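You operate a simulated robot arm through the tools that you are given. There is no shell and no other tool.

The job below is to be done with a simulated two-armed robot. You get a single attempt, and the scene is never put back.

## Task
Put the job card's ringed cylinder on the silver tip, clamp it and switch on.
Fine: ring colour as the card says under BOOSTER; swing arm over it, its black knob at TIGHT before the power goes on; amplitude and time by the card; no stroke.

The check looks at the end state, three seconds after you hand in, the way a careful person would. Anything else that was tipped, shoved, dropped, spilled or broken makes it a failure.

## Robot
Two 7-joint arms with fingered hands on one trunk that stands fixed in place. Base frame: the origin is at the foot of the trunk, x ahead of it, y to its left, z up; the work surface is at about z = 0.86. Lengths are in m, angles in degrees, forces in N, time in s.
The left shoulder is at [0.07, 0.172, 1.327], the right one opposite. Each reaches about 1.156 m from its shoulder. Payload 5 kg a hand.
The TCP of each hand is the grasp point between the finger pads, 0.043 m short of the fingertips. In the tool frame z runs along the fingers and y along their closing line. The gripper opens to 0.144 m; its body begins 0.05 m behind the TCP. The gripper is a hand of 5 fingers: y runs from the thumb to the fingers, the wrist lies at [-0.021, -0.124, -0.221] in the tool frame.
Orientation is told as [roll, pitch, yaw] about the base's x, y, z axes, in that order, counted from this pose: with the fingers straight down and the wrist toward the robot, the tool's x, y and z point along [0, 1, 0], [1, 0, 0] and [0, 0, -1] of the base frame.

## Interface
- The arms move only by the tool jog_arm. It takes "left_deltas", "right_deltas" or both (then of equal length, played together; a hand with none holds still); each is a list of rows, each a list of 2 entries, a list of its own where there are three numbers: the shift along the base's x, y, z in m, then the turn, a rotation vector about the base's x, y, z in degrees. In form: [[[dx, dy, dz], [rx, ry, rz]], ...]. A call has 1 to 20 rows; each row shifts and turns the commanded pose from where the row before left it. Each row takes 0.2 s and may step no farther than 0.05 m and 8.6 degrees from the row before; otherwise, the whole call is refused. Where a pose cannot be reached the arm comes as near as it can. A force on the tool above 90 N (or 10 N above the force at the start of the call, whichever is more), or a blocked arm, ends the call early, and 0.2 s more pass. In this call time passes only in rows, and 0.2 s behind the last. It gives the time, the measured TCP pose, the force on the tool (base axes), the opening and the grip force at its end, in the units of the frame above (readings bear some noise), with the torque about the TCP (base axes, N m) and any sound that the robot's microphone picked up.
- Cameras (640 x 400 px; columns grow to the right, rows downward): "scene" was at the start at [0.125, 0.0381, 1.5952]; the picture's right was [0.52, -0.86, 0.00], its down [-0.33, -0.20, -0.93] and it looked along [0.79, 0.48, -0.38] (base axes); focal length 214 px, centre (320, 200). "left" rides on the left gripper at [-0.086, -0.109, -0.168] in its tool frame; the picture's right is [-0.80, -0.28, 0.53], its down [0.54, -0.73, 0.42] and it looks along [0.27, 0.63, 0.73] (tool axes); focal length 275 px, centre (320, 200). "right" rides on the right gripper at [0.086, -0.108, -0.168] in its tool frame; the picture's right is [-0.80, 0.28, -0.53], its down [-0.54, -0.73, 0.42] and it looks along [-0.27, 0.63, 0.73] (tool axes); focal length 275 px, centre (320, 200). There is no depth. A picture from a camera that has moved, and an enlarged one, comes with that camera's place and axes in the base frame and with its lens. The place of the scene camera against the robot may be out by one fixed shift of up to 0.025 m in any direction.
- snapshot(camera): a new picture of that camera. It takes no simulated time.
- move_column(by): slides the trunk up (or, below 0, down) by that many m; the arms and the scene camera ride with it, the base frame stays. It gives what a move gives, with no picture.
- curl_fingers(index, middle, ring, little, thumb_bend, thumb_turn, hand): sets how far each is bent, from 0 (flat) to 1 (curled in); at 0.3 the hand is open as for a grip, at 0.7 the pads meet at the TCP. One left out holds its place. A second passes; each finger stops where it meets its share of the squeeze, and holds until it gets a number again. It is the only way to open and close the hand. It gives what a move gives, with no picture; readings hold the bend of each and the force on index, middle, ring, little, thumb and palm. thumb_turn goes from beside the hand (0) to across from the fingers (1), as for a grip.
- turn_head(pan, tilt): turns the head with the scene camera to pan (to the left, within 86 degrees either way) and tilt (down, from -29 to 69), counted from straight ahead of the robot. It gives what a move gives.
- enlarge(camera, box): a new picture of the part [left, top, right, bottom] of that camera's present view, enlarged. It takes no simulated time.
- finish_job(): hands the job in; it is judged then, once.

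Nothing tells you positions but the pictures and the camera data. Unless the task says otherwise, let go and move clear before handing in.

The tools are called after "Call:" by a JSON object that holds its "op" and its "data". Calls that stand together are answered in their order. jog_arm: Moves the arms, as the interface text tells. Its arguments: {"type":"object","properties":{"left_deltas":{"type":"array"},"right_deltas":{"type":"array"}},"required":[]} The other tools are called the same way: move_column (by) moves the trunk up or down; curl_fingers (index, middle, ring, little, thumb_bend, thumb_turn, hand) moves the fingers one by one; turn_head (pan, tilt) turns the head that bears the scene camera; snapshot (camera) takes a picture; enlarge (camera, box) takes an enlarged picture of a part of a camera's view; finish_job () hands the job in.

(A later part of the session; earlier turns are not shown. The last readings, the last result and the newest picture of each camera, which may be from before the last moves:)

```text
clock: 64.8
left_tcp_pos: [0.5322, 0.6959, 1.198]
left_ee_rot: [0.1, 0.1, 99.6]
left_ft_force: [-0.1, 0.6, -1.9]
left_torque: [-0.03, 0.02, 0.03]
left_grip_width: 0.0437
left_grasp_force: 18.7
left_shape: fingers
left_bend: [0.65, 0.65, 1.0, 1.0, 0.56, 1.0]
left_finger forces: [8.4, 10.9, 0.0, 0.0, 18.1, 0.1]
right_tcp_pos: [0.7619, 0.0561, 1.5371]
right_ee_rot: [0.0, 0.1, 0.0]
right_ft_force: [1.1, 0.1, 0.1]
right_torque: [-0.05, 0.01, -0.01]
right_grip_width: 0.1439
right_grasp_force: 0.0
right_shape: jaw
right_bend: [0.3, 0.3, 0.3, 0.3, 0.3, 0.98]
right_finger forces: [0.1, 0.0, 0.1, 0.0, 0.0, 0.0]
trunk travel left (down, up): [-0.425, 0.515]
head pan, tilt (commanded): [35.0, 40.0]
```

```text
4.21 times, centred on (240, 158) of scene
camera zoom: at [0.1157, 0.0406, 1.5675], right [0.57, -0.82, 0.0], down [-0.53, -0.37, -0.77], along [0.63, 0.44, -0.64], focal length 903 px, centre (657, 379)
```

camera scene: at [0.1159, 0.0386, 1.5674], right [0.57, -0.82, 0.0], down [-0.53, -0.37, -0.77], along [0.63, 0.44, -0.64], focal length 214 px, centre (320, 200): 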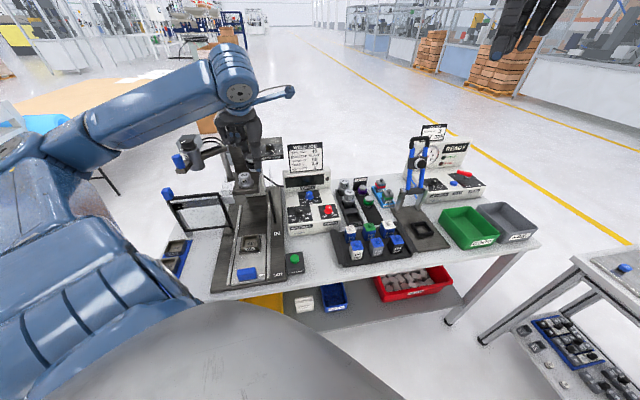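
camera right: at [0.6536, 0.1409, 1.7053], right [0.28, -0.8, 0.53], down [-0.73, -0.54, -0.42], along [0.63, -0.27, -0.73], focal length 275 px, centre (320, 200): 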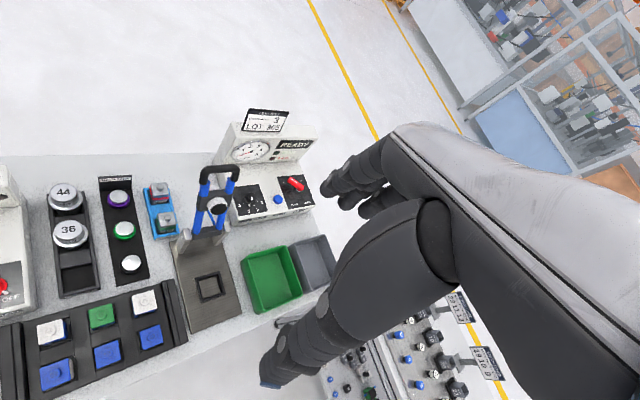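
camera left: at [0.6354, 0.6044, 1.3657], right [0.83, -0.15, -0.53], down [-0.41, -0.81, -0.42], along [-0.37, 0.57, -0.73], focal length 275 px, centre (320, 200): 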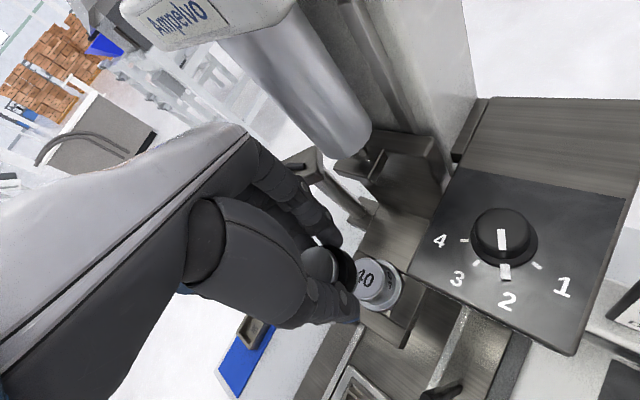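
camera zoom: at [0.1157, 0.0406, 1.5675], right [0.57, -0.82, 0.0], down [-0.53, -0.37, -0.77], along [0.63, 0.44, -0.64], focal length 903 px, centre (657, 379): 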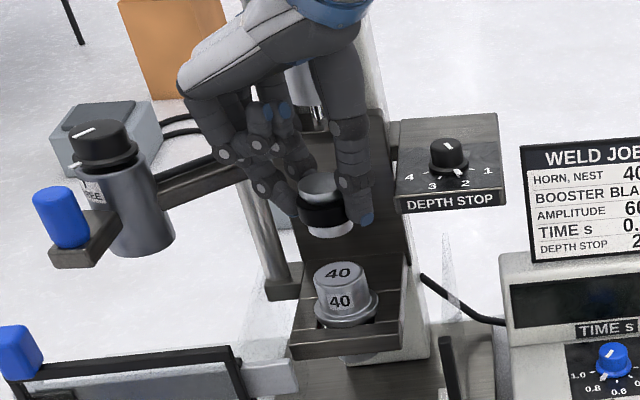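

Call:
{"op": "enlarge", "data": {"camera": "left", "box": [300, 220, 420, 320]}}

Call:
{"op": "enlarge", "data": {"camera": "scene", "box": [220, 145, 276, 190]}}

```text
4.00 times, centred on (360, 270) of left
camera zoom: at [0.6354, 0.6044, 1.3657], right [0.83, -0.15, -0.53], down [-0.41, -0.81, -0.42], along [-0.37, 0.57, -0.73], focal length 1101 px, centre (160, -80)
```

zoom: 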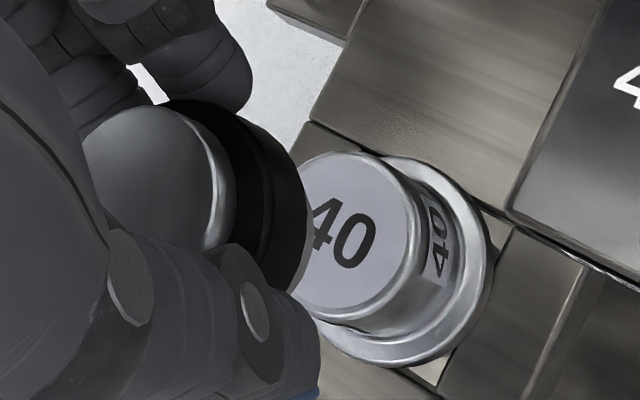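

```text
8.89 times, centred on (248, 168) of scene
camera zoom: at [0.1157, 0.0406, 1.5675], right [0.57, -0.82, 0.0], down [-0.53, -0.37, -0.77], along [0.63, 0.44, -0.64], focal length 1906 px, centre (960, 489)
```

zoom: 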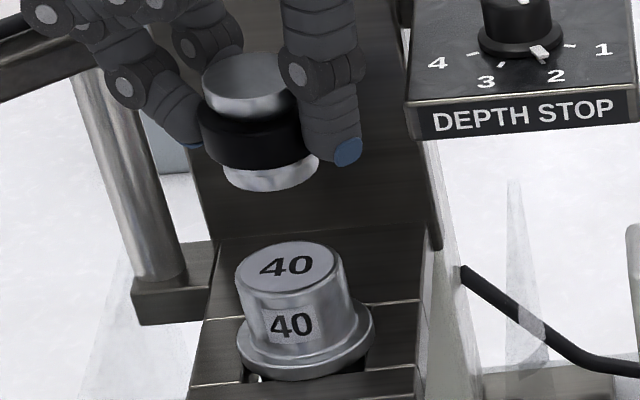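

Call:
{"op": "jog_arm", "data": {"left_deltas": [[[0.001, 0.001, -0.02], [0, 0, 0]], [[0, 0, -0.012], [0, 0, 0]]]}}

Call:
{"op": "enlarge", "data": {"camera": "left", "box": [280, 220, 400, 320]}}

Call:
{"op": "enlarge", "data": {"camera": "scene", "box": [220, 145, 276, 190]}}

```text
clock: 65.4
left_tcp_pos: [0.5333, 0.698, 1.1655]
left_ee_rot: [0.1, 0.0, 99.6]
left_ft_force: [-0.9, 0.4, -1.3]
left_torque: [0.04, 0.02, 0.01]
left_grip_width: 0.0437
left_grasp_force: 18.5
left_shape: fingers
left_bend: [0.65, 0.65, 1.0, 1.0, 0.56, 1.0]
left_finger forces: [8.4, 10.8, 0.0, 0.0, 18.0, 0.1]
right_tcp_pos: [0.7625, 0.0562, 1.5369]
right_ee_rot: [-0.1, 0.0, 0.0]
right_ft_force: [-0.2, 0.8, -1.0]
right_torque: [-0.02, 0.05, 0.0]
right_grip_width: 0.1438
right_grasp_force: 0.1
right_shape: jaw
right_bend: [0.3, 0.3, 0.3, 0.3, 0.3, 0.98]
right_finger forces: [0.1, 0.0, 0.0, 0.0, 0.0, 0.0]
trunk travel left (down, up): [-0.425, 0.515]
head pan, tilt (commanded): [35.0, 40.0]
```

```text
4.00 times, centred on (340, 270) of left
camera zoom: at [0.6362, 0.6057, 1.3334], right [0.83, -0.15, -0.53], down [-0.41, -0.81, -0.42], along [-0.37, 0.57, -0.73], focal length 1101 px, centre (240, -80)
```

zoom: 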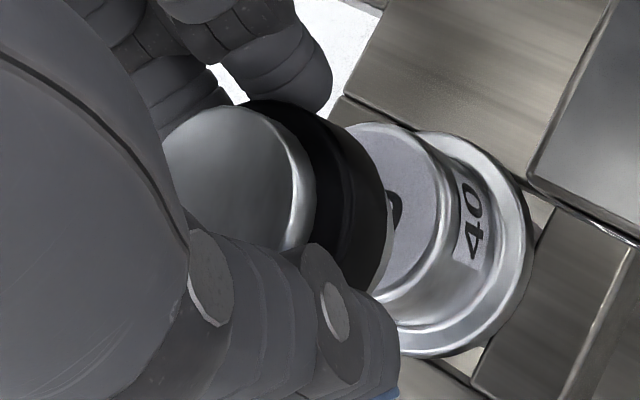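

```text
8.89 times, centred on (248, 168) of scene
camera zoom: at [0.1158, 0.0401, 1.5675], right [0.57, -0.82, 0.0], down [-0.53, -0.37, -0.77], along [0.63, 0.44, -0.64], focal length 1906 px, centre (960, 489)
```

zoom: 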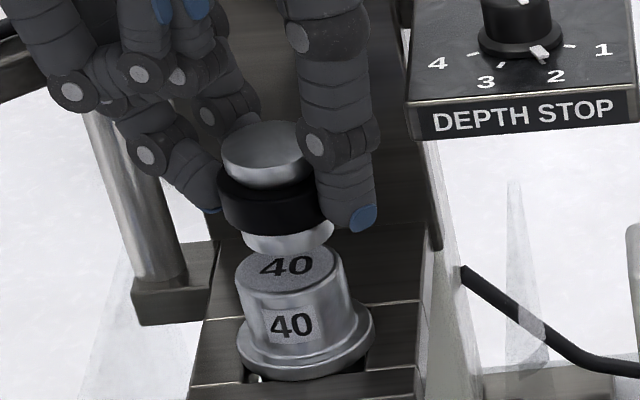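

The booster is slightly right of the horn axis in this view. I'll nudge it left ~3 mm and lower in small steps until it just touches.

Call:
{"op": "jog_arm", "data": {"left_deltas": [[[-0.002, 0.0029, -0.004], [0, 0, 0]], [[0, 0, -0.003], [0, 0, 0]]]}}

Call:
{"op": "enlarge", "data": {"camera": "scene", "box": [226, 150, 268, 185]}}

Call:
{"op": "enlarge", "data": {"camera": "left", "box": [280, 220, 400, 320]}}

```text
clock: 66.0
left_tcp_pos: [0.5305, 0.7001, 1.1603]
left_ee_rot: [0.0, -0.1, 99.6]
left_ft_force: [0.0, -0.3, -1.3]
left_torque: [0.01, 0.0, 0.01]
left_grip_width: 0.0434
left_grasp_force: 18.7
left_shape: fingers
left_bend: [0.65, 0.65, 1.0, 1.0, 0.56, 1.0]
left_finger forces: [8.3, 10.8, 0.0, 0.0, 18.1, 0.1]
right_tcp_pos: [0.7613, 0.0558, 1.5364]
right_ee_rot: [0.0, 0.1, 0.1]
right_ft_force: [0.7, 1.6, -0.3]
right_torque: [-0.01, 0.01, -0.02]
right_grip_width: 0.1437
right_grasp_force: 0.0
right_shape: jaw
right_bend: [0.3, 0.3, 0.3, 0.3, 0.3, 0.98]
right_finger forces: [0.0, 0.1, 0.0, 0.0, 0.1, 0.0]
trunk travel left (down, up): [-0.425, 0.515]
head pan, tilt (commanded): [35.0, 40.0]
```

```text
11.43 times, centred on (247, 168) of scene
camera zoom: at [0.1157, 0.0396, 1.5675], right [0.57, -0.82, 0.0], down [-0.53, -0.37, -0.77], along [0.63, 0.44, -0.64], focal length 2451 px, centre (1154, 571)
```

zoom: 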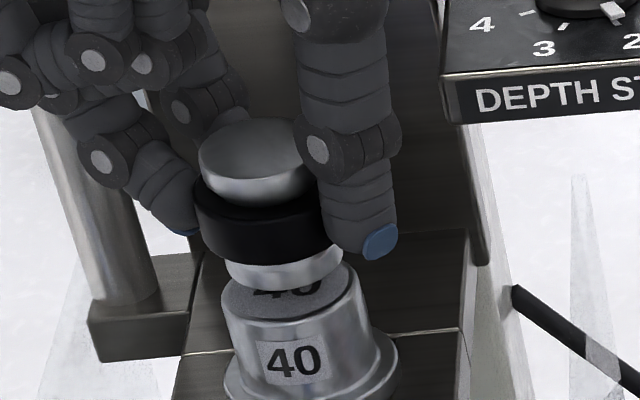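

```text
4.00 times, centred on (340, 270) of left
camera zoom: at [0.634, 0.608, 1.3265], right [0.83, -0.15, -0.53], down [-0.41, -0.81, -0.42], along [-0.37, 0.57, -0.73], focal length 1101 px, centre (240, -80)
```

zoom: 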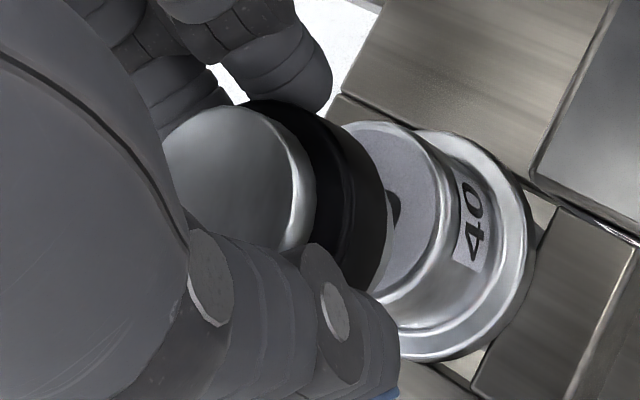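

Call:
{"op": "jog_arm", "data": {"left_deltas": [[[0, 0, -0.003], [0, 0, 0]], [[0, 0, -0.003], [0, 0, 0]]]}}

Call:
{"op": "enlarge", "data": {"camera": "scene", "box": [226, 150, 268, 185]}}

Call:
{"op": "enlarge", "data": {"camera": "left", "box": [280, 220, 400, 320]}}

```text
clock: 66.6
left_tcp_pos: [0.5304, 0.6991, 1.1528]
left_ee_rot: [0.0, -0.1, 99.6]
left_ft_force: [-0.2, 0.0, -1.5]
left_torque: [0.02, 0.01, 0.02]
left_grip_width: 0.0433
left_grasp_force: 18.5
left_shape: fingers
left_bend: [0.65, 0.65, 1.0, 1.0, 0.56, 1.0]
left_finger forces: [8.4, 10.8, 0.1, 0.0, 18.2, 0.1]
right_tcp_pos: [0.7624, 0.0568, 1.5373]
right_ee_rot: [0.0, 0.1, -0.1]
right_ft_force: [-0.4, 0.2, -0.4]
right_torque: [-0.02, 0.01, -0.03]
right_grip_width: 0.1436
right_grasp_force: 0.0
right_shape: jaw
right_bend: [0.3, 0.3, 0.3, 0.3, 0.3, 0.98]
right_finger forces: [0.1, 0.0, 0.1, 0.1, 0.0, 0.0]
trunk travel left (down, up): [-0.425, 0.515]
head pan, tilt (commanded): [35.0, 40.0]
```

```text
11.43 times, centred on (247, 168) of scene
camera zoom: at [0.1156, 0.0395, 1.5675], right [0.57, -0.82, 0.0], down [-0.53, -0.37, -0.77], along [0.63, 0.44, -0.64], focal length 2451 px, centre (1154, 571)
```

zoom: 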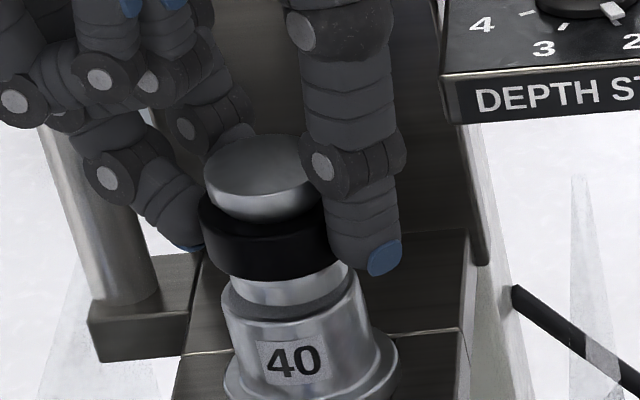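

```text
4.00 times, centred on (340, 270) of left
camera zoom: at [0.6341, 0.6079, 1.3204], right [0.83, -0.15, -0.53], down [-0.41, -0.81, -0.42], along [-0.37, 0.57, -0.73], focal length 1101 px, centre (240, -80)
```

zoom: 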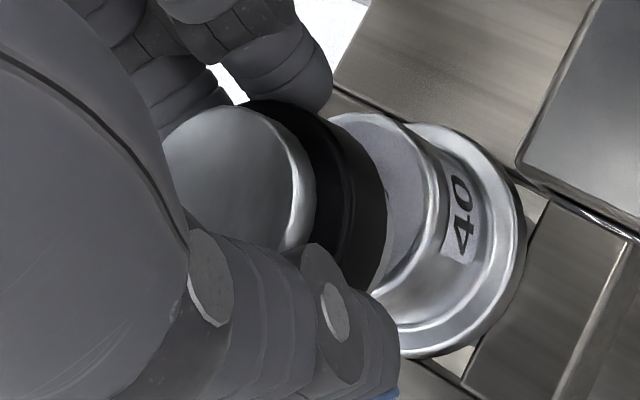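

Still no contact. The wrist view suggests the booster is a few millimetres short in depth, so I'll shift it slightly back/right and lower a bit more.

Call:
{"op": "jog_arm", "data": {"left_deltas": [[[0.004, 0.0025, -0.001], [0, 0, 0]], [[0, 0, -0.003], [0, 0, 0]]]}}

Call:
{"op": "enlarge", "data": {"camera": "scene", "box": [226, 150, 268, 185]}}

Call:
{"op": "enlarge", "data": {"camera": "left", "box": [300, 220, 390, 295]}}

```text
clock: 67.2
left_tcp_pos: [0.5362, 0.7031, 1.1496]
left_ee_rot: [0.1, -0.1, 99.6]
left_ft_force: [1.1, 0.4, -1.5]
left_torque: [-0.03, 0.0, -0.04]
left_grip_width: 0.0432
left_grasp_force: 18.9
left_shape: fingers
left_bend: [0.65, 0.65, 1.0, 1.0, 0.56, 1.0]
left_finger forces: [8.4, 10.8, 0.0, 0.1, 18.0, 0.1]
right_tcp_pos: [0.7602, 0.056, 1.5361]
right_ee_rot: [0.0, 0.0, 0.0]
right_ft_force: [0.8, -0.5, 0.3]
right_torque: [-0.04, 0.01, 0.0]
right_grip_width: 0.1438
right_grasp_force: 0.1
right_shape: jaw
right_bend: [0.3, 0.3, 0.3, 0.3, 0.3, 0.98]
right_finger forces: [0.0, 0.0, 0.1, 0.0, 0.0, 0.0]
trunk travel left (down, up): [-0.425, 0.515]
head pan, tilt (commanded): [35.0, 40.0]
```

```text
11.43 times, centred on (247, 168) of scene
camera zoom: at [0.1155, 0.0395, 1.5675], right [0.57, -0.82, 0.0], down [-0.53, -0.37, -0.77], along [0.63, 0.44, -0.64], focal length 2451 px, centre (1154, 571)
```

zoom: 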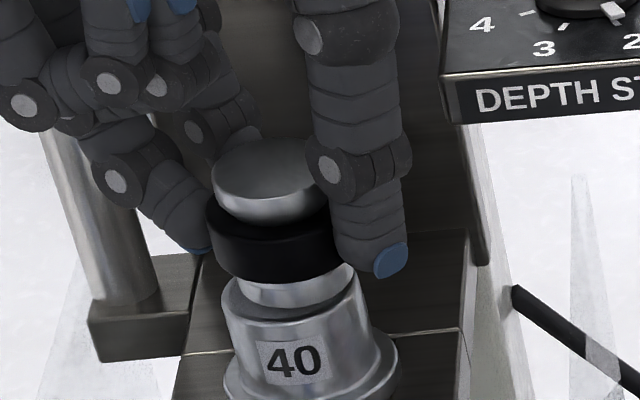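

```text
5.33 times, centred on (345, 258) of left
camera zoom: at [0.6378, 0.6104, 1.3165], right [0.83, -0.15, -0.53], down [-0.41, -0.81, -0.42], along [-0.37, 0.57, -0.73], focal length 1468 px, centre (187, -107)
```

zoom: 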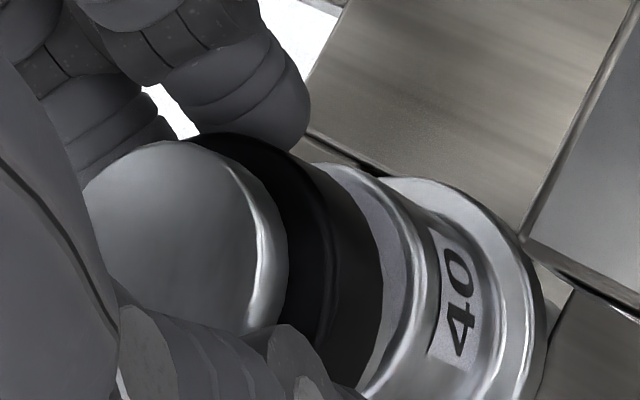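

Call:
{"op": "jog_arm", "data": {"left_deltas": [[[-0.0008, 0.0015, -0.002], [0, 0, 0]], [[0, 0, -0.002], [0, 0, 0]]]}}

Call:
{"op": "enlarge", "data": {"camera": "scene", "box": [226, 150, 268, 185]}}

Call:
{"op": "enlarge", "data": {"camera": "left", "box": [300, 220, 390, 295]}}

```text
clock: 67.8
left_tcp_pos: [0.5335, 0.7037, 1.1448]
left_ee_rot: [0.0, -0.1, 99.6]
left_ft_force: [-0.2, 0.7, -1.1]
left_torque: [0.01, -0.04, 0.01]
left_grip_width: 0.0435
left_grasp_force: 18.5
left_shape: fingers
left_bend: [0.65, 0.65, 1.0, 1.0, 0.56, 1.0]
left_finger forces: [8.4, 10.8, 0.0, 0.0, 18.1, 0.0]
right_tcp_pos: [0.7624, 0.0556, 1.5365]
right_ee_rot: [0.0, 0.0, 0.0]
right_ft_force: [0.4, 0.4, 0.0]
right_torque: [0.0, 0.01, -0.02]
right_grip_width: 0.1436
right_grasp_force: 0.2
right_shape: jaw
right_bend: [0.3, 0.3, 0.3, 0.3, 0.3, 0.98]
right_finger forces: [0.0, 0.0, 0.0, 0.1, 0.0, 0.1]
trunk travel left (down, up): [-0.425, 0.515]
head pan, tilt (commanded): [35.0, 40.0]
```

```text
11.43 times, centred on (247, 168) of scene
camera zoom: at [0.1155, 0.0393, 1.5675], right [0.57, -0.82, 0.0], down [-0.53, -0.37, -0.77], along [0.63, 0.44, -0.64], focal length 2451 px, centre (1154, 571)
```

zoom: 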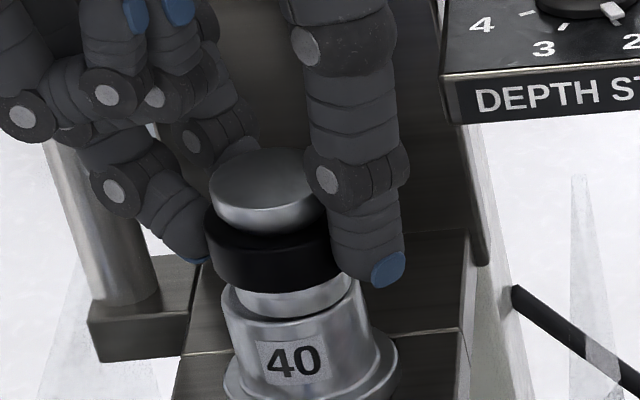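

```text
5.33 times, centred on (345, 258) of left
camera zoom: at [0.6371, 0.6119, 1.3126], right [0.83, -0.15, -0.53], down [-0.41, -0.81, -0.42], along [-0.37, 0.57, -0.73], focal length 1468 px, centre (187, -107)
```

zoom: 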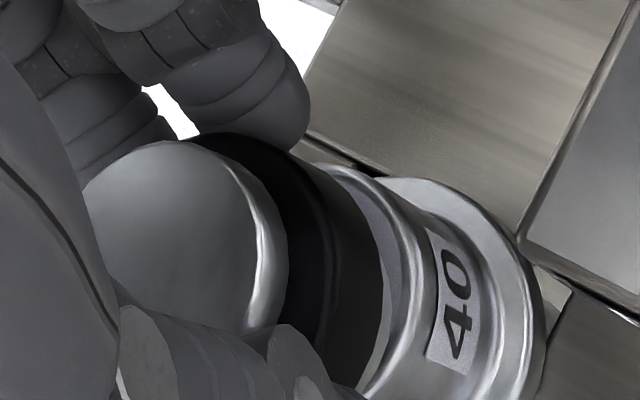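

Call:
{"op": "jog_arm", "data": {"left_deltas": [[[-0.0008, 0.0008, -0.002], [0, 0, 0]]]}}

Call:
{"op": "enlarge", "data": {"camera": "scene", "box": [226, 150, 268, 185]}}

Call:
{"op": "enlarge", "data": {"camera": "left", "box": [300, 220, 390, 295]}}

```text
clock: 68.2
left_tcp_pos: [0.5338, 0.7038, 1.144]
left_ee_rot: [0.1, -0.1, 99.6]
left_ft_force: [0.3, 0.5, -1.0]
left_torque: [-0.05, 0.01, -0.04]
left_grip_width: 0.0436
left_grasp_force: 18.2
left_shape: fingers
left_bend: [0.65, 0.65, 1.0, 1.0, 0.56, 1.0]
left_finger forces: [8.3, 10.6, 0.0, 0.0, 18.3, 0.0]
right_tcp_pos: [0.7615, 0.0563, 1.5376]
right_ee_rot: [0.1, 0.0, 0.0]
right_ft_force: [0.7, -0.7, -0.1]
right_torque: [-0.02, 0.04, -0.01]
right_grip_width: 0.1437
right_grasp_force: 0.1
right_shape: jaw
right_bend: [0.3, 0.3, 0.3, 0.3, 0.3, 0.98]
right_finger forces: [0.0, 0.0, 0.0, 0.0, 0.1, 0.0]
trunk travel left (down, up): [-0.425, 0.515]
head pan, tilt (commanded): [35.0, 40.0]
```

```text
11.43 times, centred on (247, 168) of scene
camera zoom: at [0.1153, 0.0392, 1.5676], right [0.57, -0.82, 0.0], down [-0.53, -0.37, -0.77], along [0.63, 0.44, -0.64], focal length 2451 px, centre (1154, 571)
```

zoom: 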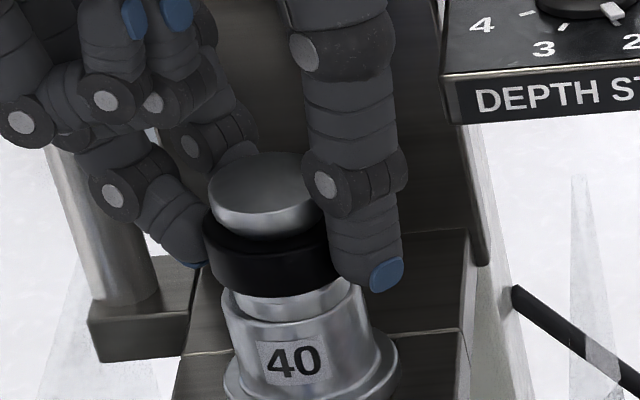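

```text
5.33 times, centred on (345, 258) of left
camera zoom: at [0.6363, 0.6122, 1.311], right [0.83, -0.15, -0.53], down [-0.41, -0.81, -0.42], along [-0.37, 0.57, -0.73], focal length 1468 px, centre (187, -107)
```

zoom: 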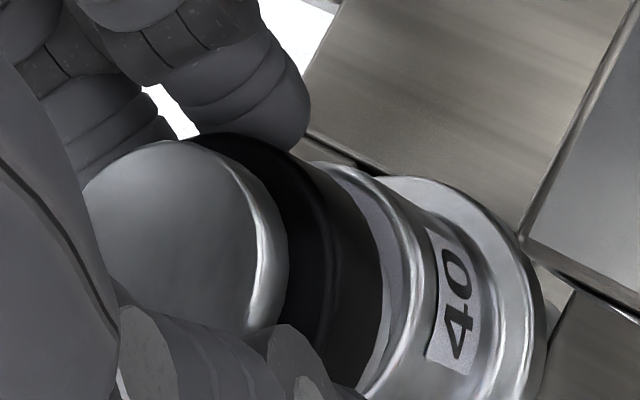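

Call:
{"op": "jog_arm", "data": {"left_deltas": [[[0.003, 0.0032, 0], [0, 0, 0]], [[0, 0, -0.002], [0, 0, 0]]]}}

Call:
{"op": "enlarge", "data": {"camera": "scene", "box": [226, 150, 268, 185]}}

Call:
{"op": "enlarge", "data": {"camera": "left", "box": [300, 220, 390, 295]}}

```text
clock: 68.8
left_tcp_pos: [0.5363, 0.7072, 1.1445]
left_ee_rot: [-0.1, -0.3, 99.6]
left_ft_force: [0.6, 0.4, 6.0]
left_torque: [-0.17, -0.01, 0.03]
left_grip_width: 0.0435
left_grasp_force: 19.3
left_shape: fingers
left_bend: [0.65, 0.65, 1.0, 1.0, 0.57, 1.0]
left_finger forces: [8.5, 11.5, 0.0, 0.0, 18.7, 0.0]
right_tcp_pos: [0.76, 0.0526, 1.5382]
right_ee_rot: [0.0, -0.1, 0.0]
right_ft_force: [0.6, 1.0, 0.4]
right_torque: [-0.04, -0.02, 0.0]
right_grip_width: 0.1437
right_grasp_force: 0.0
right_shape: jaw
right_bend: [0.3, 0.3, 0.3, 0.3, 0.3, 0.98]
right_finger forces: [0.1, 0.0, 0.0, 0.0, 0.1, 0.1]
trunk travel left (down, up): [-0.425, 0.515]
head pan, tilt (commanded): [35.0, 40.0]
```

```text
11.43 times, centred on (247, 168) of scene
camera zoom: at [0.1145, 0.0382, 1.5678], right [0.57, -0.82, 0.0], down [-0.53, -0.37, -0.77], along [0.63, 0.44, -0.64], focal length 2451 px, centre (1154, 571)
```

zoom: 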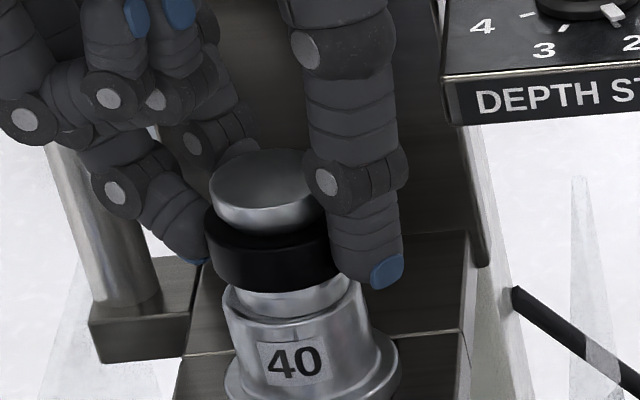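

```text
5.33 times, centred on (345, 258) of left
camera zoom: at [0.6384, 0.6147, 1.3105], right [0.83, -0.15, -0.53], down [-0.41, -0.8, -0.43], along [-0.37, 0.58, -0.73], focal length 1468 px, centre (187, -107)
```

zoom: 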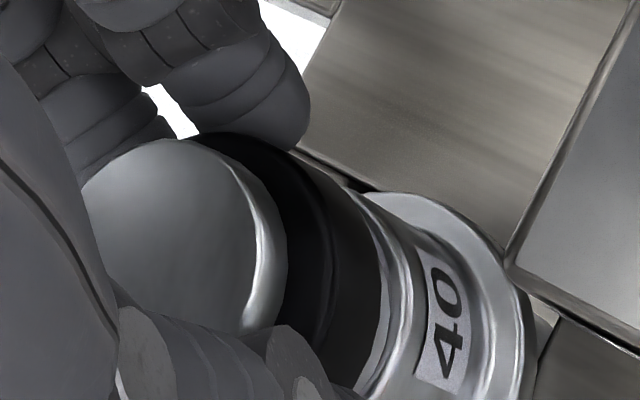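

It has touched down on the horn (about 7 N), nearly concentric in both views. I'll ease the load, nudge ~1 mm left, then open the fingers gradually.

Call:
{"op": "jog_arm", "data": {"left_deltas": [[[-0.0007, 0.001, 0.001], [0, 0, 0]]]}}

Call:
{"op": "curl_fingers", "data": {"hand": "left", "index": 0.63, "middle": 0.63, "thumb_bend": 0.55}}

Call:
{"op": "enlarge", "data": {"camera": "scene", "box": [226, 150, 268, 185]}}

```text
clock: 69.2
left_tcp_pos: [0.5352, 0.7077, 1.1423]
left_ee_rot: [0.1, -0.1, 99.6]
left_ft_force: [2.1, -1.7, 4.5]
left_torque: [-0.26, -0.11, 0.08]
left_grip_width: 0.0438
left_grasp_force: 18.2
left_shape: fingers
left_bend: [0.65, 0.65, 1.0, 1.0, 0.57, 1.0]
left_finger forces: [8.0, 10.3, 0.0, 0.1, 19.2, 0.0]
right_tcp_pos: [0.7615, 0.0534, 1.5364]
right_ee_rot: [0.0, 0.0, 0.1]
right_ft_force: [-0.5, -0.1, 0.7]
right_torque: [-0.01, 0.01, 0.02]
right_grip_width: 0.1437
right_grasp_force: 0.1
right_shape: jaw
right_bend: [0.3, 0.3, 0.3, 0.3, 0.3, 0.98]
right_finger forces: [0.0, 0.0, 0.0, 0.0, 0.0, 0.0]
trunk travel left (down, up): [-0.425, 0.515]
head pan, tilt (commanded): [35.0, 40.0]
```

```text
clock: 70.2
left_tcp_pos: [0.5352, 0.7077, 1.1434]
left_ee_rot: [0.1, -0.1, 99.6]
left_ft_force: [-1.0, -1.4, 0.7]
left_torque: [-0.04, 0.01, 0.03]
left_grip_width: 0.0485
left_grasp_force: 1.4
left_shape: fingers
left_bend: [0.63, 0.63, 1.0, 1.0, 0.54, 1.0]
left_finger forces: [0.2, 1.0, 0.0, 0.0, 1.7, 0.1]
right_tcp_pos: [0.7601, 0.0551, 1.5379]
right_ee_rot: [0.0, -0.1, 0.0]
right_ft_force: [0.3, -0.3, 0.9]
right_torque: [0.02, 0.01, -0.03]
right_grip_width: 0.1436
right_grasp_force: 0.0
right_shape: jaw
right_bend: [0.3, 0.3, 0.3, 0.3, 0.3, 0.98]
right_finger forces: [0.0, 0.1, 0.1, 0.1, 0.1, 0.0]
trunk travel left (down, up): [-0.425, 0.515]
head pan, tilt (commanded): [35.0, 40.0]
```

```text
11.43 times, centred on (247, 168) of scene
camera zoom: at [0.1152, 0.0387, 1.5676], right [0.57, -0.82, 0.0], down [-0.53, -0.37, -0.77], along [0.63, 0.44, -0.64], focal length 2451 px, centre (1154, 571)
```

zoom: 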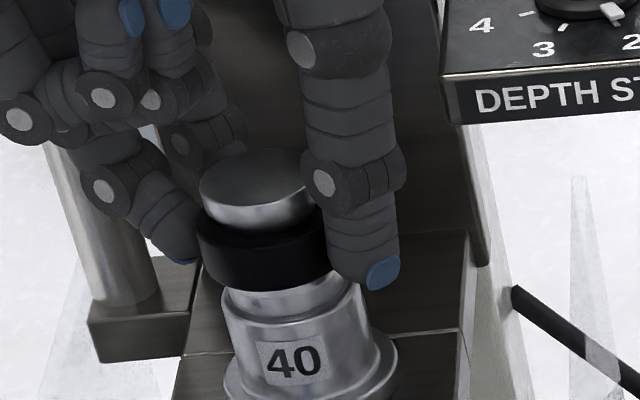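

Call:
{"op": "curl_fingers", "data": {"hand": "left", "index": 0.57, "middle": 0.57, "thumb_bend": 0.48}}

Call:
{"op": "enlarge", "data": {"camera": "scene", "box": [226, 150, 268, 185]}}

Call:
{"op": "enlarge", "data": {"camera": "left", "box": [280, 200, 400, 300]}}

```text
clock: 71.2
left_tcp_pos: [0.5343, 0.7093, 1.1433]
left_ee_rot: [-0.1, -0.2, 99.7]
left_ft_force: [-0.9, 0.1, 0.0]
left_torque: [0.0, 0.02, 0.02]
left_grip_width: 0.0705
left_grasp_force: 0.1
left_shape: fingers
left_bend: [0.56, 0.56, 1.0, 1.0, 0.48, 1.0]
left_finger forces: [0.0, 0.0, 0.0, 0.0, 0.0, 0.1]
right_tcp_pos: [0.7621, 0.0543, 1.5379]
right_ee_rot: [-0.1, 0.0, 0.0]
right_ft_force: [-0.2, -0.1, 0.1]
right_torque: [0.02, 0.01, -0.02]
right_grip_width: 0.1439
right_grasp_force: 0.0
right_shape: jaw
right_bend: [0.3, 0.3, 0.3, 0.3, 0.3, 0.98]
right_finger forces: [0.0, 0.0, 0.1, 0.1, 0.0, 0.0]
trunk travel left (down, up): [-0.425, 0.515]
head pan, tilt (commanded): [35.0, 40.0]
```

```text
11.43 times, centred on (247, 168) of scene
camera zoom: at [0.1152, 0.039, 1.5676], right [0.57, -0.82, 0.0], down [-0.53, -0.37, -0.77], along [0.63, 0.44, -0.64], focal length 2451 px, centre (1154, 571)
```

zoom: 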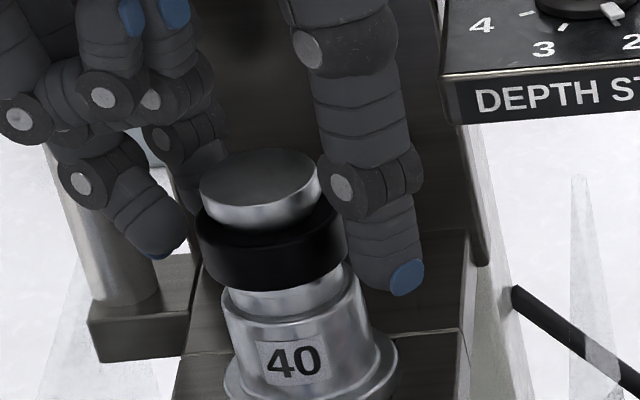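

```text
4.00 times, centred on (340, 250) of left
camera zoom: at [0.6382, 0.6163, 1.3099], right [0.83, -0.15, -0.53], down [-0.41, -0.81, -0.42], along [-0.37, 0.57, -0.73], focal length 1101 px, centre (240, 0)
```

zoom: 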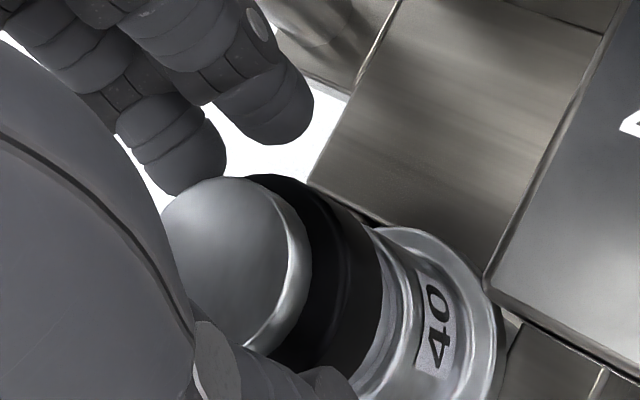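

The booster stands free and upright on horn 40. I'll open wider, rise straight up past it and back away toward me.

Call:
{"op": "curl_fingers", "data": {"hand": "left", "index": 0.5, "middle": 0.5, "thumb_bend": 0.38}}

Call:
{"op": "jog_arm", "data": {"left_deltas": [[[0, 0, 0.02], [0, 0, 0]], [[0, 0, 0.025], [0, 0, 0]], [[0, 0, 0.025], [0, 0, 0]], [[-0.02, -0.02, 0.0], [0, 0, 0]], [[-0.03, -0.03, 0], [0, 0, 0]], [[-0.03, -0.03, 0.01], [0, 0, 0]], [[-0.02, -0.035, 0.02], [0, 0, 0]]]}}

Call:
{"op": "snapshot", "data": {"camera": "left"}}

Call:
{"op": "enlarge", "data": {"camera": "scene", "box": [160, 110, 280, 205]}}

```text
clock: 72.2
left_tcp_pos: [0.5361, 0.7079, 1.1432]
left_ee_rot: [0.0, -0.1, 99.6]
left_ft_force: [-0.8, -3.0, -1.7]
left_torque: [0.01, -0.03, 0.05]
left_grip_width: 0.0988
left_grasp_force: 1.1
left_shape: fingers
left_bend: [0.5, 0.51, 1.0, 1.0, 0.38, 0.99]
left_finger forces: [0.0, 2.3, 0.1, 0.0, 0.1, 0.1]
right_tcp_pos: [0.7612, 0.0552, 1.5378]
right_ee_rot: [0.0, 0.0, 0.0]
right_ft_force: [-0.2, -0.3, 0.9]
right_torque: [0.01, 0.0, 0.01]
right_grip_width: 0.1436
right_grasp_force: 0.1
right_shape: jaw
right_bend: [0.3, 0.3, 0.3, 0.3, 0.3, 0.98]
right_finger forces: [0.0, 0.0, 0.1, 0.1, 0.0, 0.1]
trunk travel left (down, up): [-0.425, 0.515]
head pan, tilt (commanded): [35.0, 40.0]
```

```text
clock: 73.8
left_tcp_pos: [0.435, 0.5905, 1.2451]
left_ee_rot: [0.0, -0.2, 99.5]
left_ft_force: [0.1, -0.4, -0.1]
left_torque: [0.08, 0.0, 0.02]
left_grip_width: 0.0998
left_grasp_force: 0.1
left_shape: fingers
left_bend: [0.5, 0.5, 1.0, 1.0, 0.38, 0.99]
left_finger forces: [0.1, 0.0, 0.0, 0.0, 0.0, 0.0]
right_tcp_pos: [0.7598, 0.051, 1.5394]
right_ee_rot: [0.1, 0.0, 0.1]
right_ft_force: [-1.2, -0.7, -0.8]
right_torque: [0.04, -0.01, -0.01]
right_grip_width: 0.1438
right_grasp_force: 0.1
right_shape: jaw
right_bend: [0.3, 0.3, 0.3, 0.3, 0.3, 0.98]
right_finger forces: [0.0, 0.1, 0.0, 0.0, 0.0, 0.1]
trunk travel left (down, up): [-0.425, 0.515]
head pan, tilt (commanded): [35.0, 40.0]
```

```text
taken
camera left: at [0.5375, 0.4981, 1.4112], right [0.83, -0.14, -0.53], down [-0.41, -0.8, -0.43], along [-0.37, 0.58, -0.73], focal length 275 px, centre (320, 200)
```

left: 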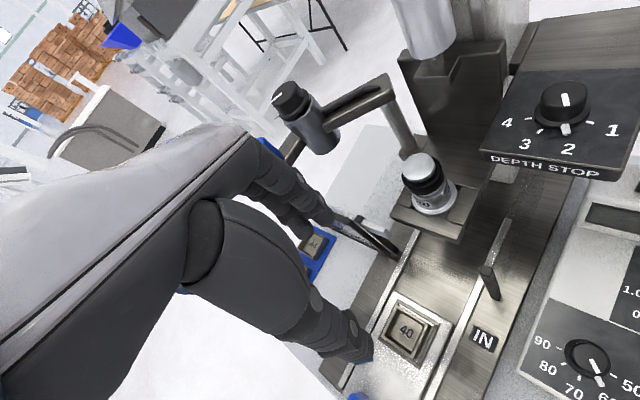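

```text
4.21 times, centred on (220, 158) of scene
camera zoom: at [0.1143, 0.0359, 1.5677], right [0.57, -0.82, 0.0], down [-0.53, -0.37, -0.77], along [0.63, 0.44, -0.64], focal length 903 px, centre (741, 379)
```

zoom: 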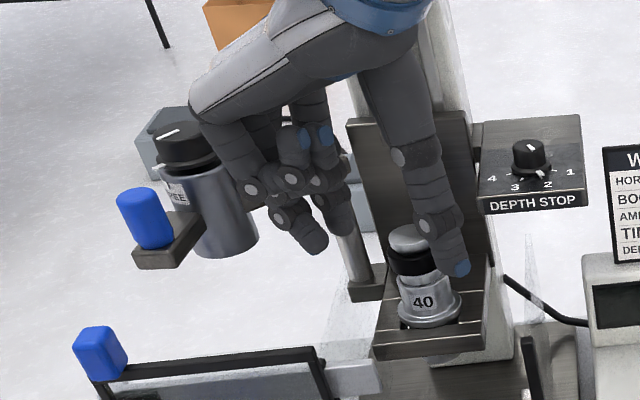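

The booster is on the horn and undisturbed. Now I'll examine the swing arm geometry: pivot post, converter, blue grip, and the FREE/TIGHT marks.

Call:
{"op": "enlarge", "data": {"camera": "left", "box": [240, 60, 480, 240]}}

Call:
{"op": "jog_arm", "data": {"left_deltas": [[[-0.02, -0.04, 0.0], [0, 0, 0]], [[-0.02, -0.04, 0.01], [0, 0, 0]], [[-0.02, -0.04, 0.01], [0, 0, 0]]]}}

Call:
{"op": "enlarge", "data": {"camera": "scene", "box": [160, 110, 280, 205]}}

Call:
{"op": "snapshot", "data": {"camera": "left"}}

```text
2.22 times, centred on (360, 150) of left
camera zoom: at [0.5375, 0.4981, 1.4112], right [0.83, -0.14, -0.53], down [-0.41, -0.8, -0.43], along [-0.37, 0.58, -0.73], focal length 612 px, centre (231, 311)
```

zoom: 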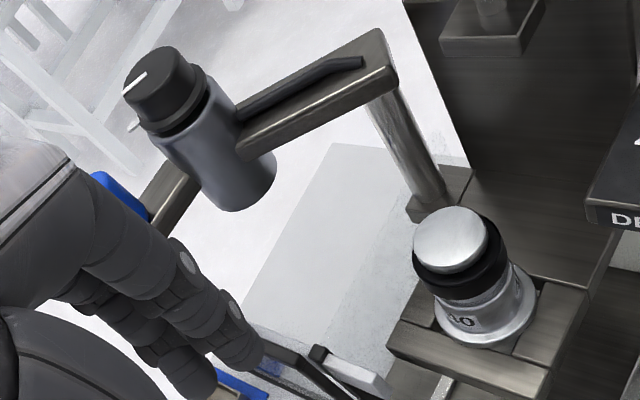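

```text
clock: 74.6
left_tcp_pos: [0.3742, 0.4704, 1.2647]
left_ee_rot: [0.1, -0.2, 99.7]
left_ft_force: [-0.9, -0.5, 0.2]
left_torque: [0.07, -0.04, 0.0]
left_grip_width: 0.0996
left_grasp_force: 0.0
left_shape: fingers
left_bend: [0.5, 0.5, 1.0, 1.0, 0.38, 0.99]
left_finger forces: [0.0, 0.0, 0.1, 0.0, 0.0, 0.0]
right_tcp_pos: [0.7608, 0.0515, 1.5373]
right_ee_rot: [0.1, 0.1, 0.0]
right_ft_force: [0.3, 0.0, 0.5]
right_torque: [0.1, 0.0, 0.02]
right_grip_width: 0.1436
right_grasp_force: 0.1
right_shape: jaw
right_bend: [0.3, 0.3, 0.3, 0.3, 0.3, 0.98]
right_finger forces: [0.1, 0.1, 0.1, 0.0, 0.0, 0.0]
trunk travel left (down, up): [-0.425, 0.515]
head pan, tilt (commanded): [35.0, 40.0]
```

```text
4.21 times, centred on (220, 158) of scene
camera zoom: at [0.1145, 0.0357, 1.5676], right [0.57, -0.82, 0.0], down [-0.53, -0.37, -0.77], along [0.63, 0.44, -0.64], focal length 903 px, centre (741, 379)
```

zoom: 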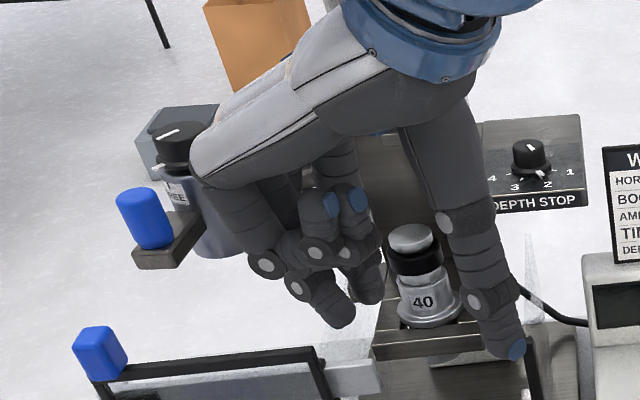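

```text
taken
camera left: at [0.4774, 0.3776, 1.4315], right [0.83, -0.15, -0.53], down [-0.41, -0.8, -0.43], along [-0.37, 0.58, -0.73], focal length 275 px, centre (320, 200)
```

left: 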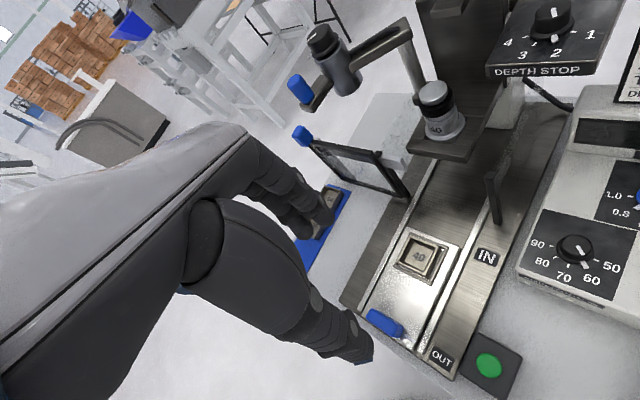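

Call:
{"op": "enlarge", "data": {"camera": "left", "box": [270, 0, 430, 128]}}

Call:
{"op": "enlarge", "data": {"camera": "left", "box": [380, 60, 500, 156]}}

Call:
{"op": "enlarge", "data": {"camera": "scene", "box": [165, 130, 229, 180]}}

```text
3.12 times, centred on (350, 64) of left
camera zoom: at [0.4774, 0.3776, 1.4315], right [0.83, -0.15, -0.53], down [-0.41, -0.8, -0.43], along [-0.37, 0.58, -0.73], focal length 860 px, centre (226, 625)
```

zoom: 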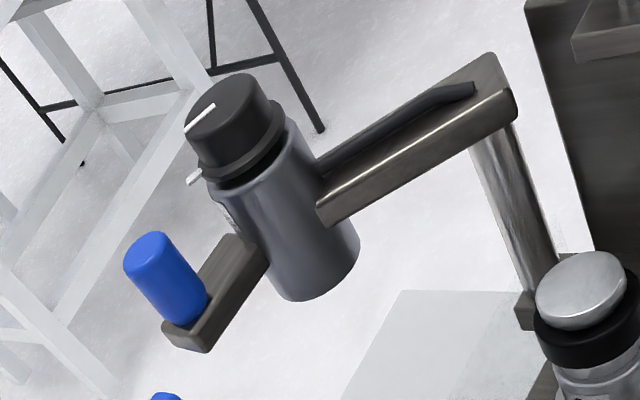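

```text
4.17 times, centred on (440, 108) of left
camera zoom: at [0.4774, 0.3776, 1.4315], right [0.83, -0.15, -0.53], down [-0.41, -0.8, -0.43], along [-0.37, 0.58, -0.73], focal length 1147 px, centre (-180, 583)
```

zoom: 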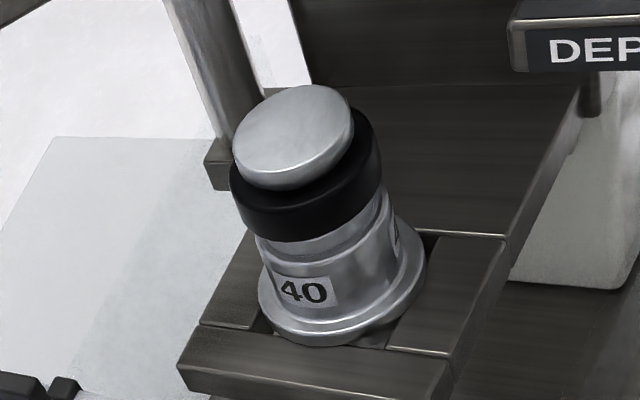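

```text
8.00 times, centred on (197, 155) of scene
camera zoom: at [0.1145, 0.0357, 1.5676], right [0.57, -0.82, 0.0], down [-0.53, -0.37, -0.77], along [0.63, 0.44, -0.64], focal length 1716 px, centre (1304, 560)
```

zoom: 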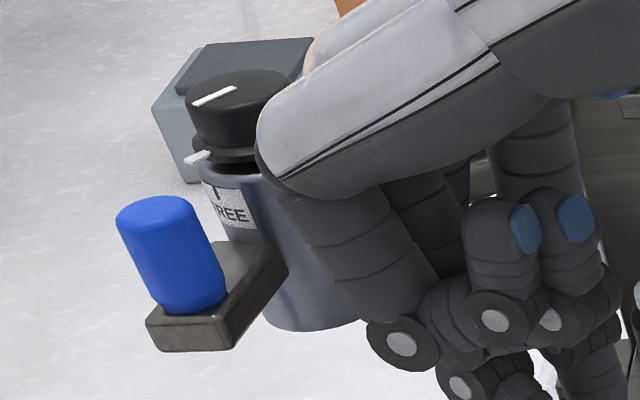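

Geometry so far: pivot post about [0.529, 0.788], converter axis about [0.426, 0.809] (bottom near z 1.14), blue grip about [0.365, 0.78, 1.17–1.216]. The arm must swing ~104° anticlockwise. I'll turn the hand round in free space so the thumb can push the grip along.

Call:
{"op": "jog_arm", "data": {"left_deltas": [[[-0.01, 0, 0.01], [0, 0, -8]], [[-0.01, 0, 0.01], [0, 0, -8]], [[0, 0, 0.01], [0, 0, -8]], [[0, 0, 0.01], [0, 0, -8]], [[0, 0, 0.01], [0, 0, -8]], [[0, 0, 0.01], [0, 0, -8]], [[0, 0, 0], [0, 0, -8]], [[0, 0, 0], [0, 0, -8]], [[0, 0, 0], [0, 0, -8]], [[0, 0, 0], [0, 0, -8]], [[0, 0, 0], [0, 0, -8]], [[0, 0, 0], [0, 0, -8]], [[0, 0, 0], [0, 0, -8]], [[0, 0, 0], [0, 0, -8]], [[0, 0, 0], [0, 0, -8]], [[0, 0, 0], [0, 0, -8]], [[0, 0, 0], [0, 0, -8]]]}}

Call:
{"op": "snapshot", "data": {"camera": "left"}}

Call:
{"op": "snapshot", "data": {"camera": "scene"}}

```text
clock: 78.2
left_tcp_pos: [0.3803, 0.4847, 1.3394]
left_ee_rot: [-0.1, -0.1, -36.6]
left_ft_force: [-0.2, 0.1, -0.5]
left_torque: [-0.01, 0.01, 0.0]
left_grip_width: 0.0997
left_grasp_force: 0.1
left_shape: fingers
left_bend: [0.5, 0.5, 1.0, 1.0, 0.38, 0.99]
left_finger forces: [0.0, 0.0, 0.0, 0.0, 0.0, 0.0]
left hand out of reach, approached as far as the arm can: row 1, 2, 3
right_tcp_pos: [0.7618, 0.055, 1.5365]
right_ee_rot: [0.0, 0.1, 0.0]
right_ft_force: [-0.1, -0.1, 0.0]
right_torque: [0.02, 0.0, -0.03]
right_grip_width: 0.1436
right_grasp_force: 0.0
right_shape: jaw
right_bend: [0.3, 0.3, 0.3, 0.3, 0.3, 0.98]
right_finger forces: [0.1, 0.0, 0.0, 0.1, 0.1, 0.0]
trunk travel left (down, up): [-0.425, 0.515]
head pan, tilt (commanded): [35.0, 40.0]
```

```text
taken
camera left: at [0.2414, 0.4801, 1.5063], right [-0.7, -0.47, -0.53], down [-0.26, 0.87, -0.42], along [0.66, -0.16, -0.73], focal length 275 px, centre (320, 200)
```

left: 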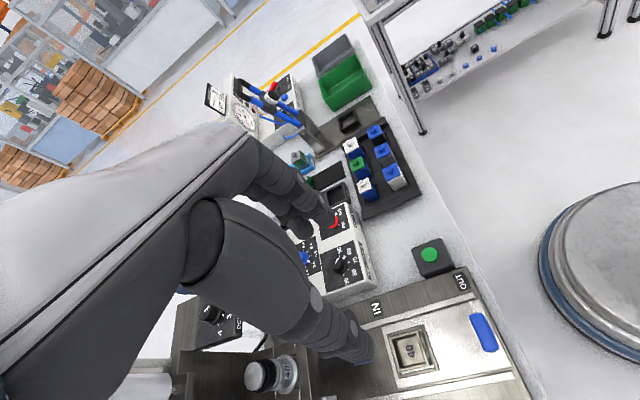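

```text
taken
camera scene: at [0.1159, 0.0395, 1.5675], right [0.57, -0.82, 0.0], down [-0.53, -0.37, -0.77], along [0.63, 0.44, -0.64], focal length 214 px, centre (320, 200)
```

scene: 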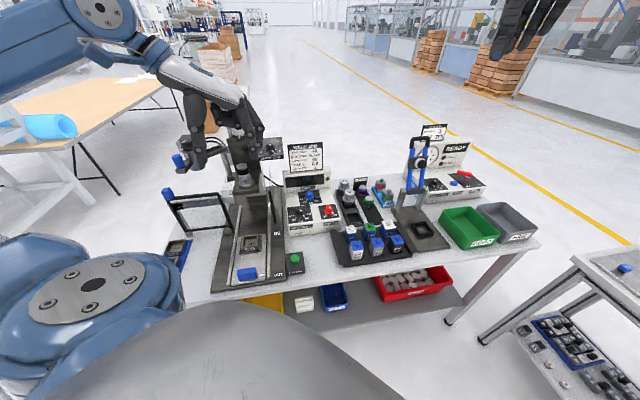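

Call:
{"op": "jog_arm", "data": {"left_deltas": [[[-0.002, 0.04, 0.003], [0, 0, -8]], [[-0.002, 0.04, 0.003], [0, 0, -8]], [[-0.002, 0.04, 0.003], [0, 0, -8]], [[-0.002, 0.04, 0.003], [0, 0, 0]], [[-0.002, 0.04, 0.003], [0, 0, 0]], [[-0.002, 0.035, 0.003], [0, 0, 0]]]}}

Call:
{"op": "snapshot", "data": {"camera": "left"}}

Call:
{"op": "enlarge", "data": {"camera": "scene", "box": [120, 60, 280, 205]}}

```text
clock: 79.6
left_tcp_pos: [0.3693, 0.7203, 1.3559]
left_ee_rot: [-0.1, -0.1, -60.4]
left_ft_force: [-1.1, 0.3, -0.5]
left_torque: [-0.06, 0.0, -0.01]
left_grip_width: 0.0997
left_grasp_force: 0.1
left_shape: fingers
left_bend: [0.5, 0.5, 1.0, 1.0, 0.38, 0.99]
left_finger forces: [0.0, 0.0, 0.0, 0.1, 0.0, 0.0]
right_tcp_pos: [0.7623, 0.0554, 1.5357]
right_ee_rot: [-0.2, 0.0, 0.0]
right_ft_force: [0.4, 1.4, 0.4]
right_torque: [-0.01, 0.02, 0.02]
right_grip_width: 0.1439
right_grasp_force: 0.1
right_shape: jaw
right_bend: [0.3, 0.3, 0.3, 0.3, 0.3, 0.98]
right_finger forces: [0.0, 0.1, 0.0, 0.0, 0.0, 0.0]
trunk travel left (down, up): [-0.425, 0.515]
head pan, tilt (commanded): [35.0, 40.0]
```

```text
taken
camera left: at [0.2404, 0.7736, 1.5234], right [-0.83, -0.15, -0.53], down [0.11, 0.9, -0.43], along [0.54, -0.42, -0.73], focal length 275 px, centre (320, 200)
```

left: 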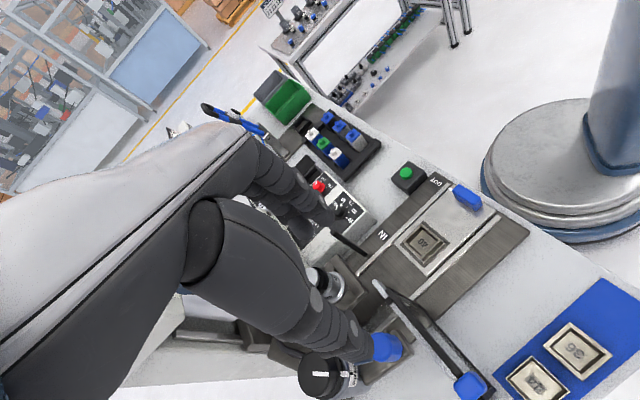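

```text
2.76 times, centred on (200, 132) of scene
camera zoom: at [0.1159, 0.0401, 1.5674], right [0.57, -0.82, 0.0], down [-0.53, -0.37, -0.77], along [0.63, 0.44, -0.64], focal length 592 px, centre (651, 386)
```

zoom: 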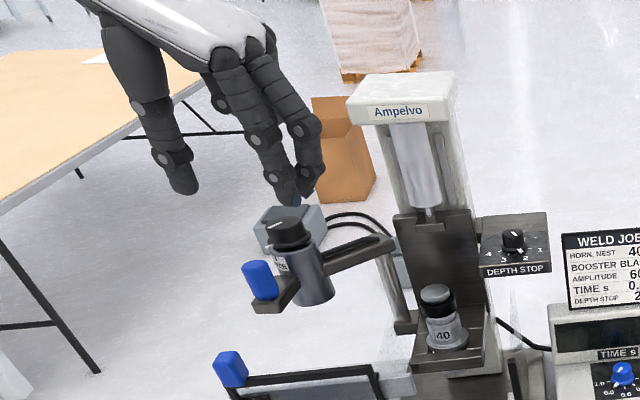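

Call:
{"op": "enlarge", "data": {"camera": "left", "box": [270, 280, 450, 400]}}

Call:
{"op": "enlarge", "data": {"camera": "scene", "box": [170, 125, 234, 175]}}

```text
3.33 times, centred on (360, 340) of left
camera zoom: at [0.2404, 0.7736, 1.5234], right [-0.83, -0.15, -0.53], down [0.11, 0.9, -0.43], along [0.54, -0.42, -0.73], focal length 918 px, centre (187, -267)
```

zoom: 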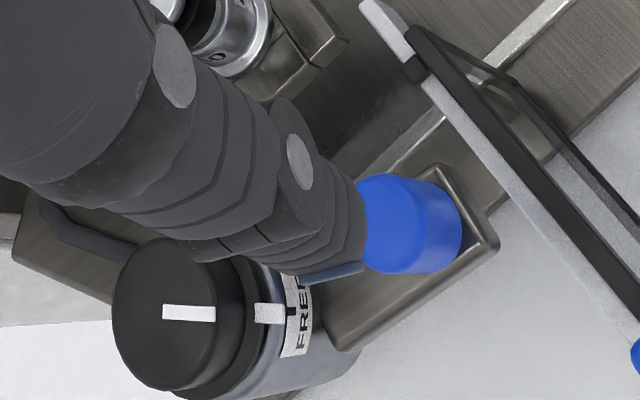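

```text
8.00 times, centred on (202, 150) of scene
camera zoom: at [0.1159, 0.0401, 1.5674], right [0.57, -0.82, 0.0], down [-0.53, -0.37, -0.77], along [0.63, 0.44, -0.64], focal length 1716 px, centre (1264, 600)
```

zoom: 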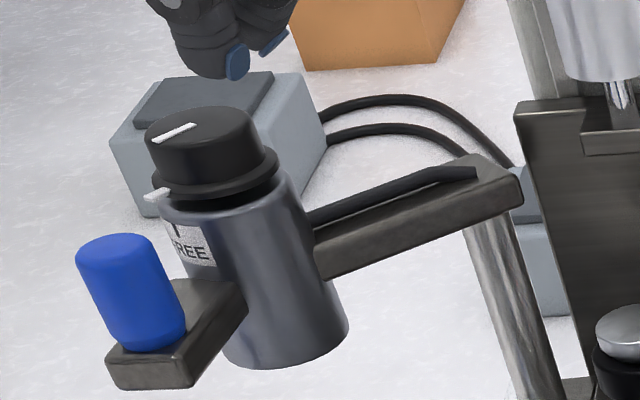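

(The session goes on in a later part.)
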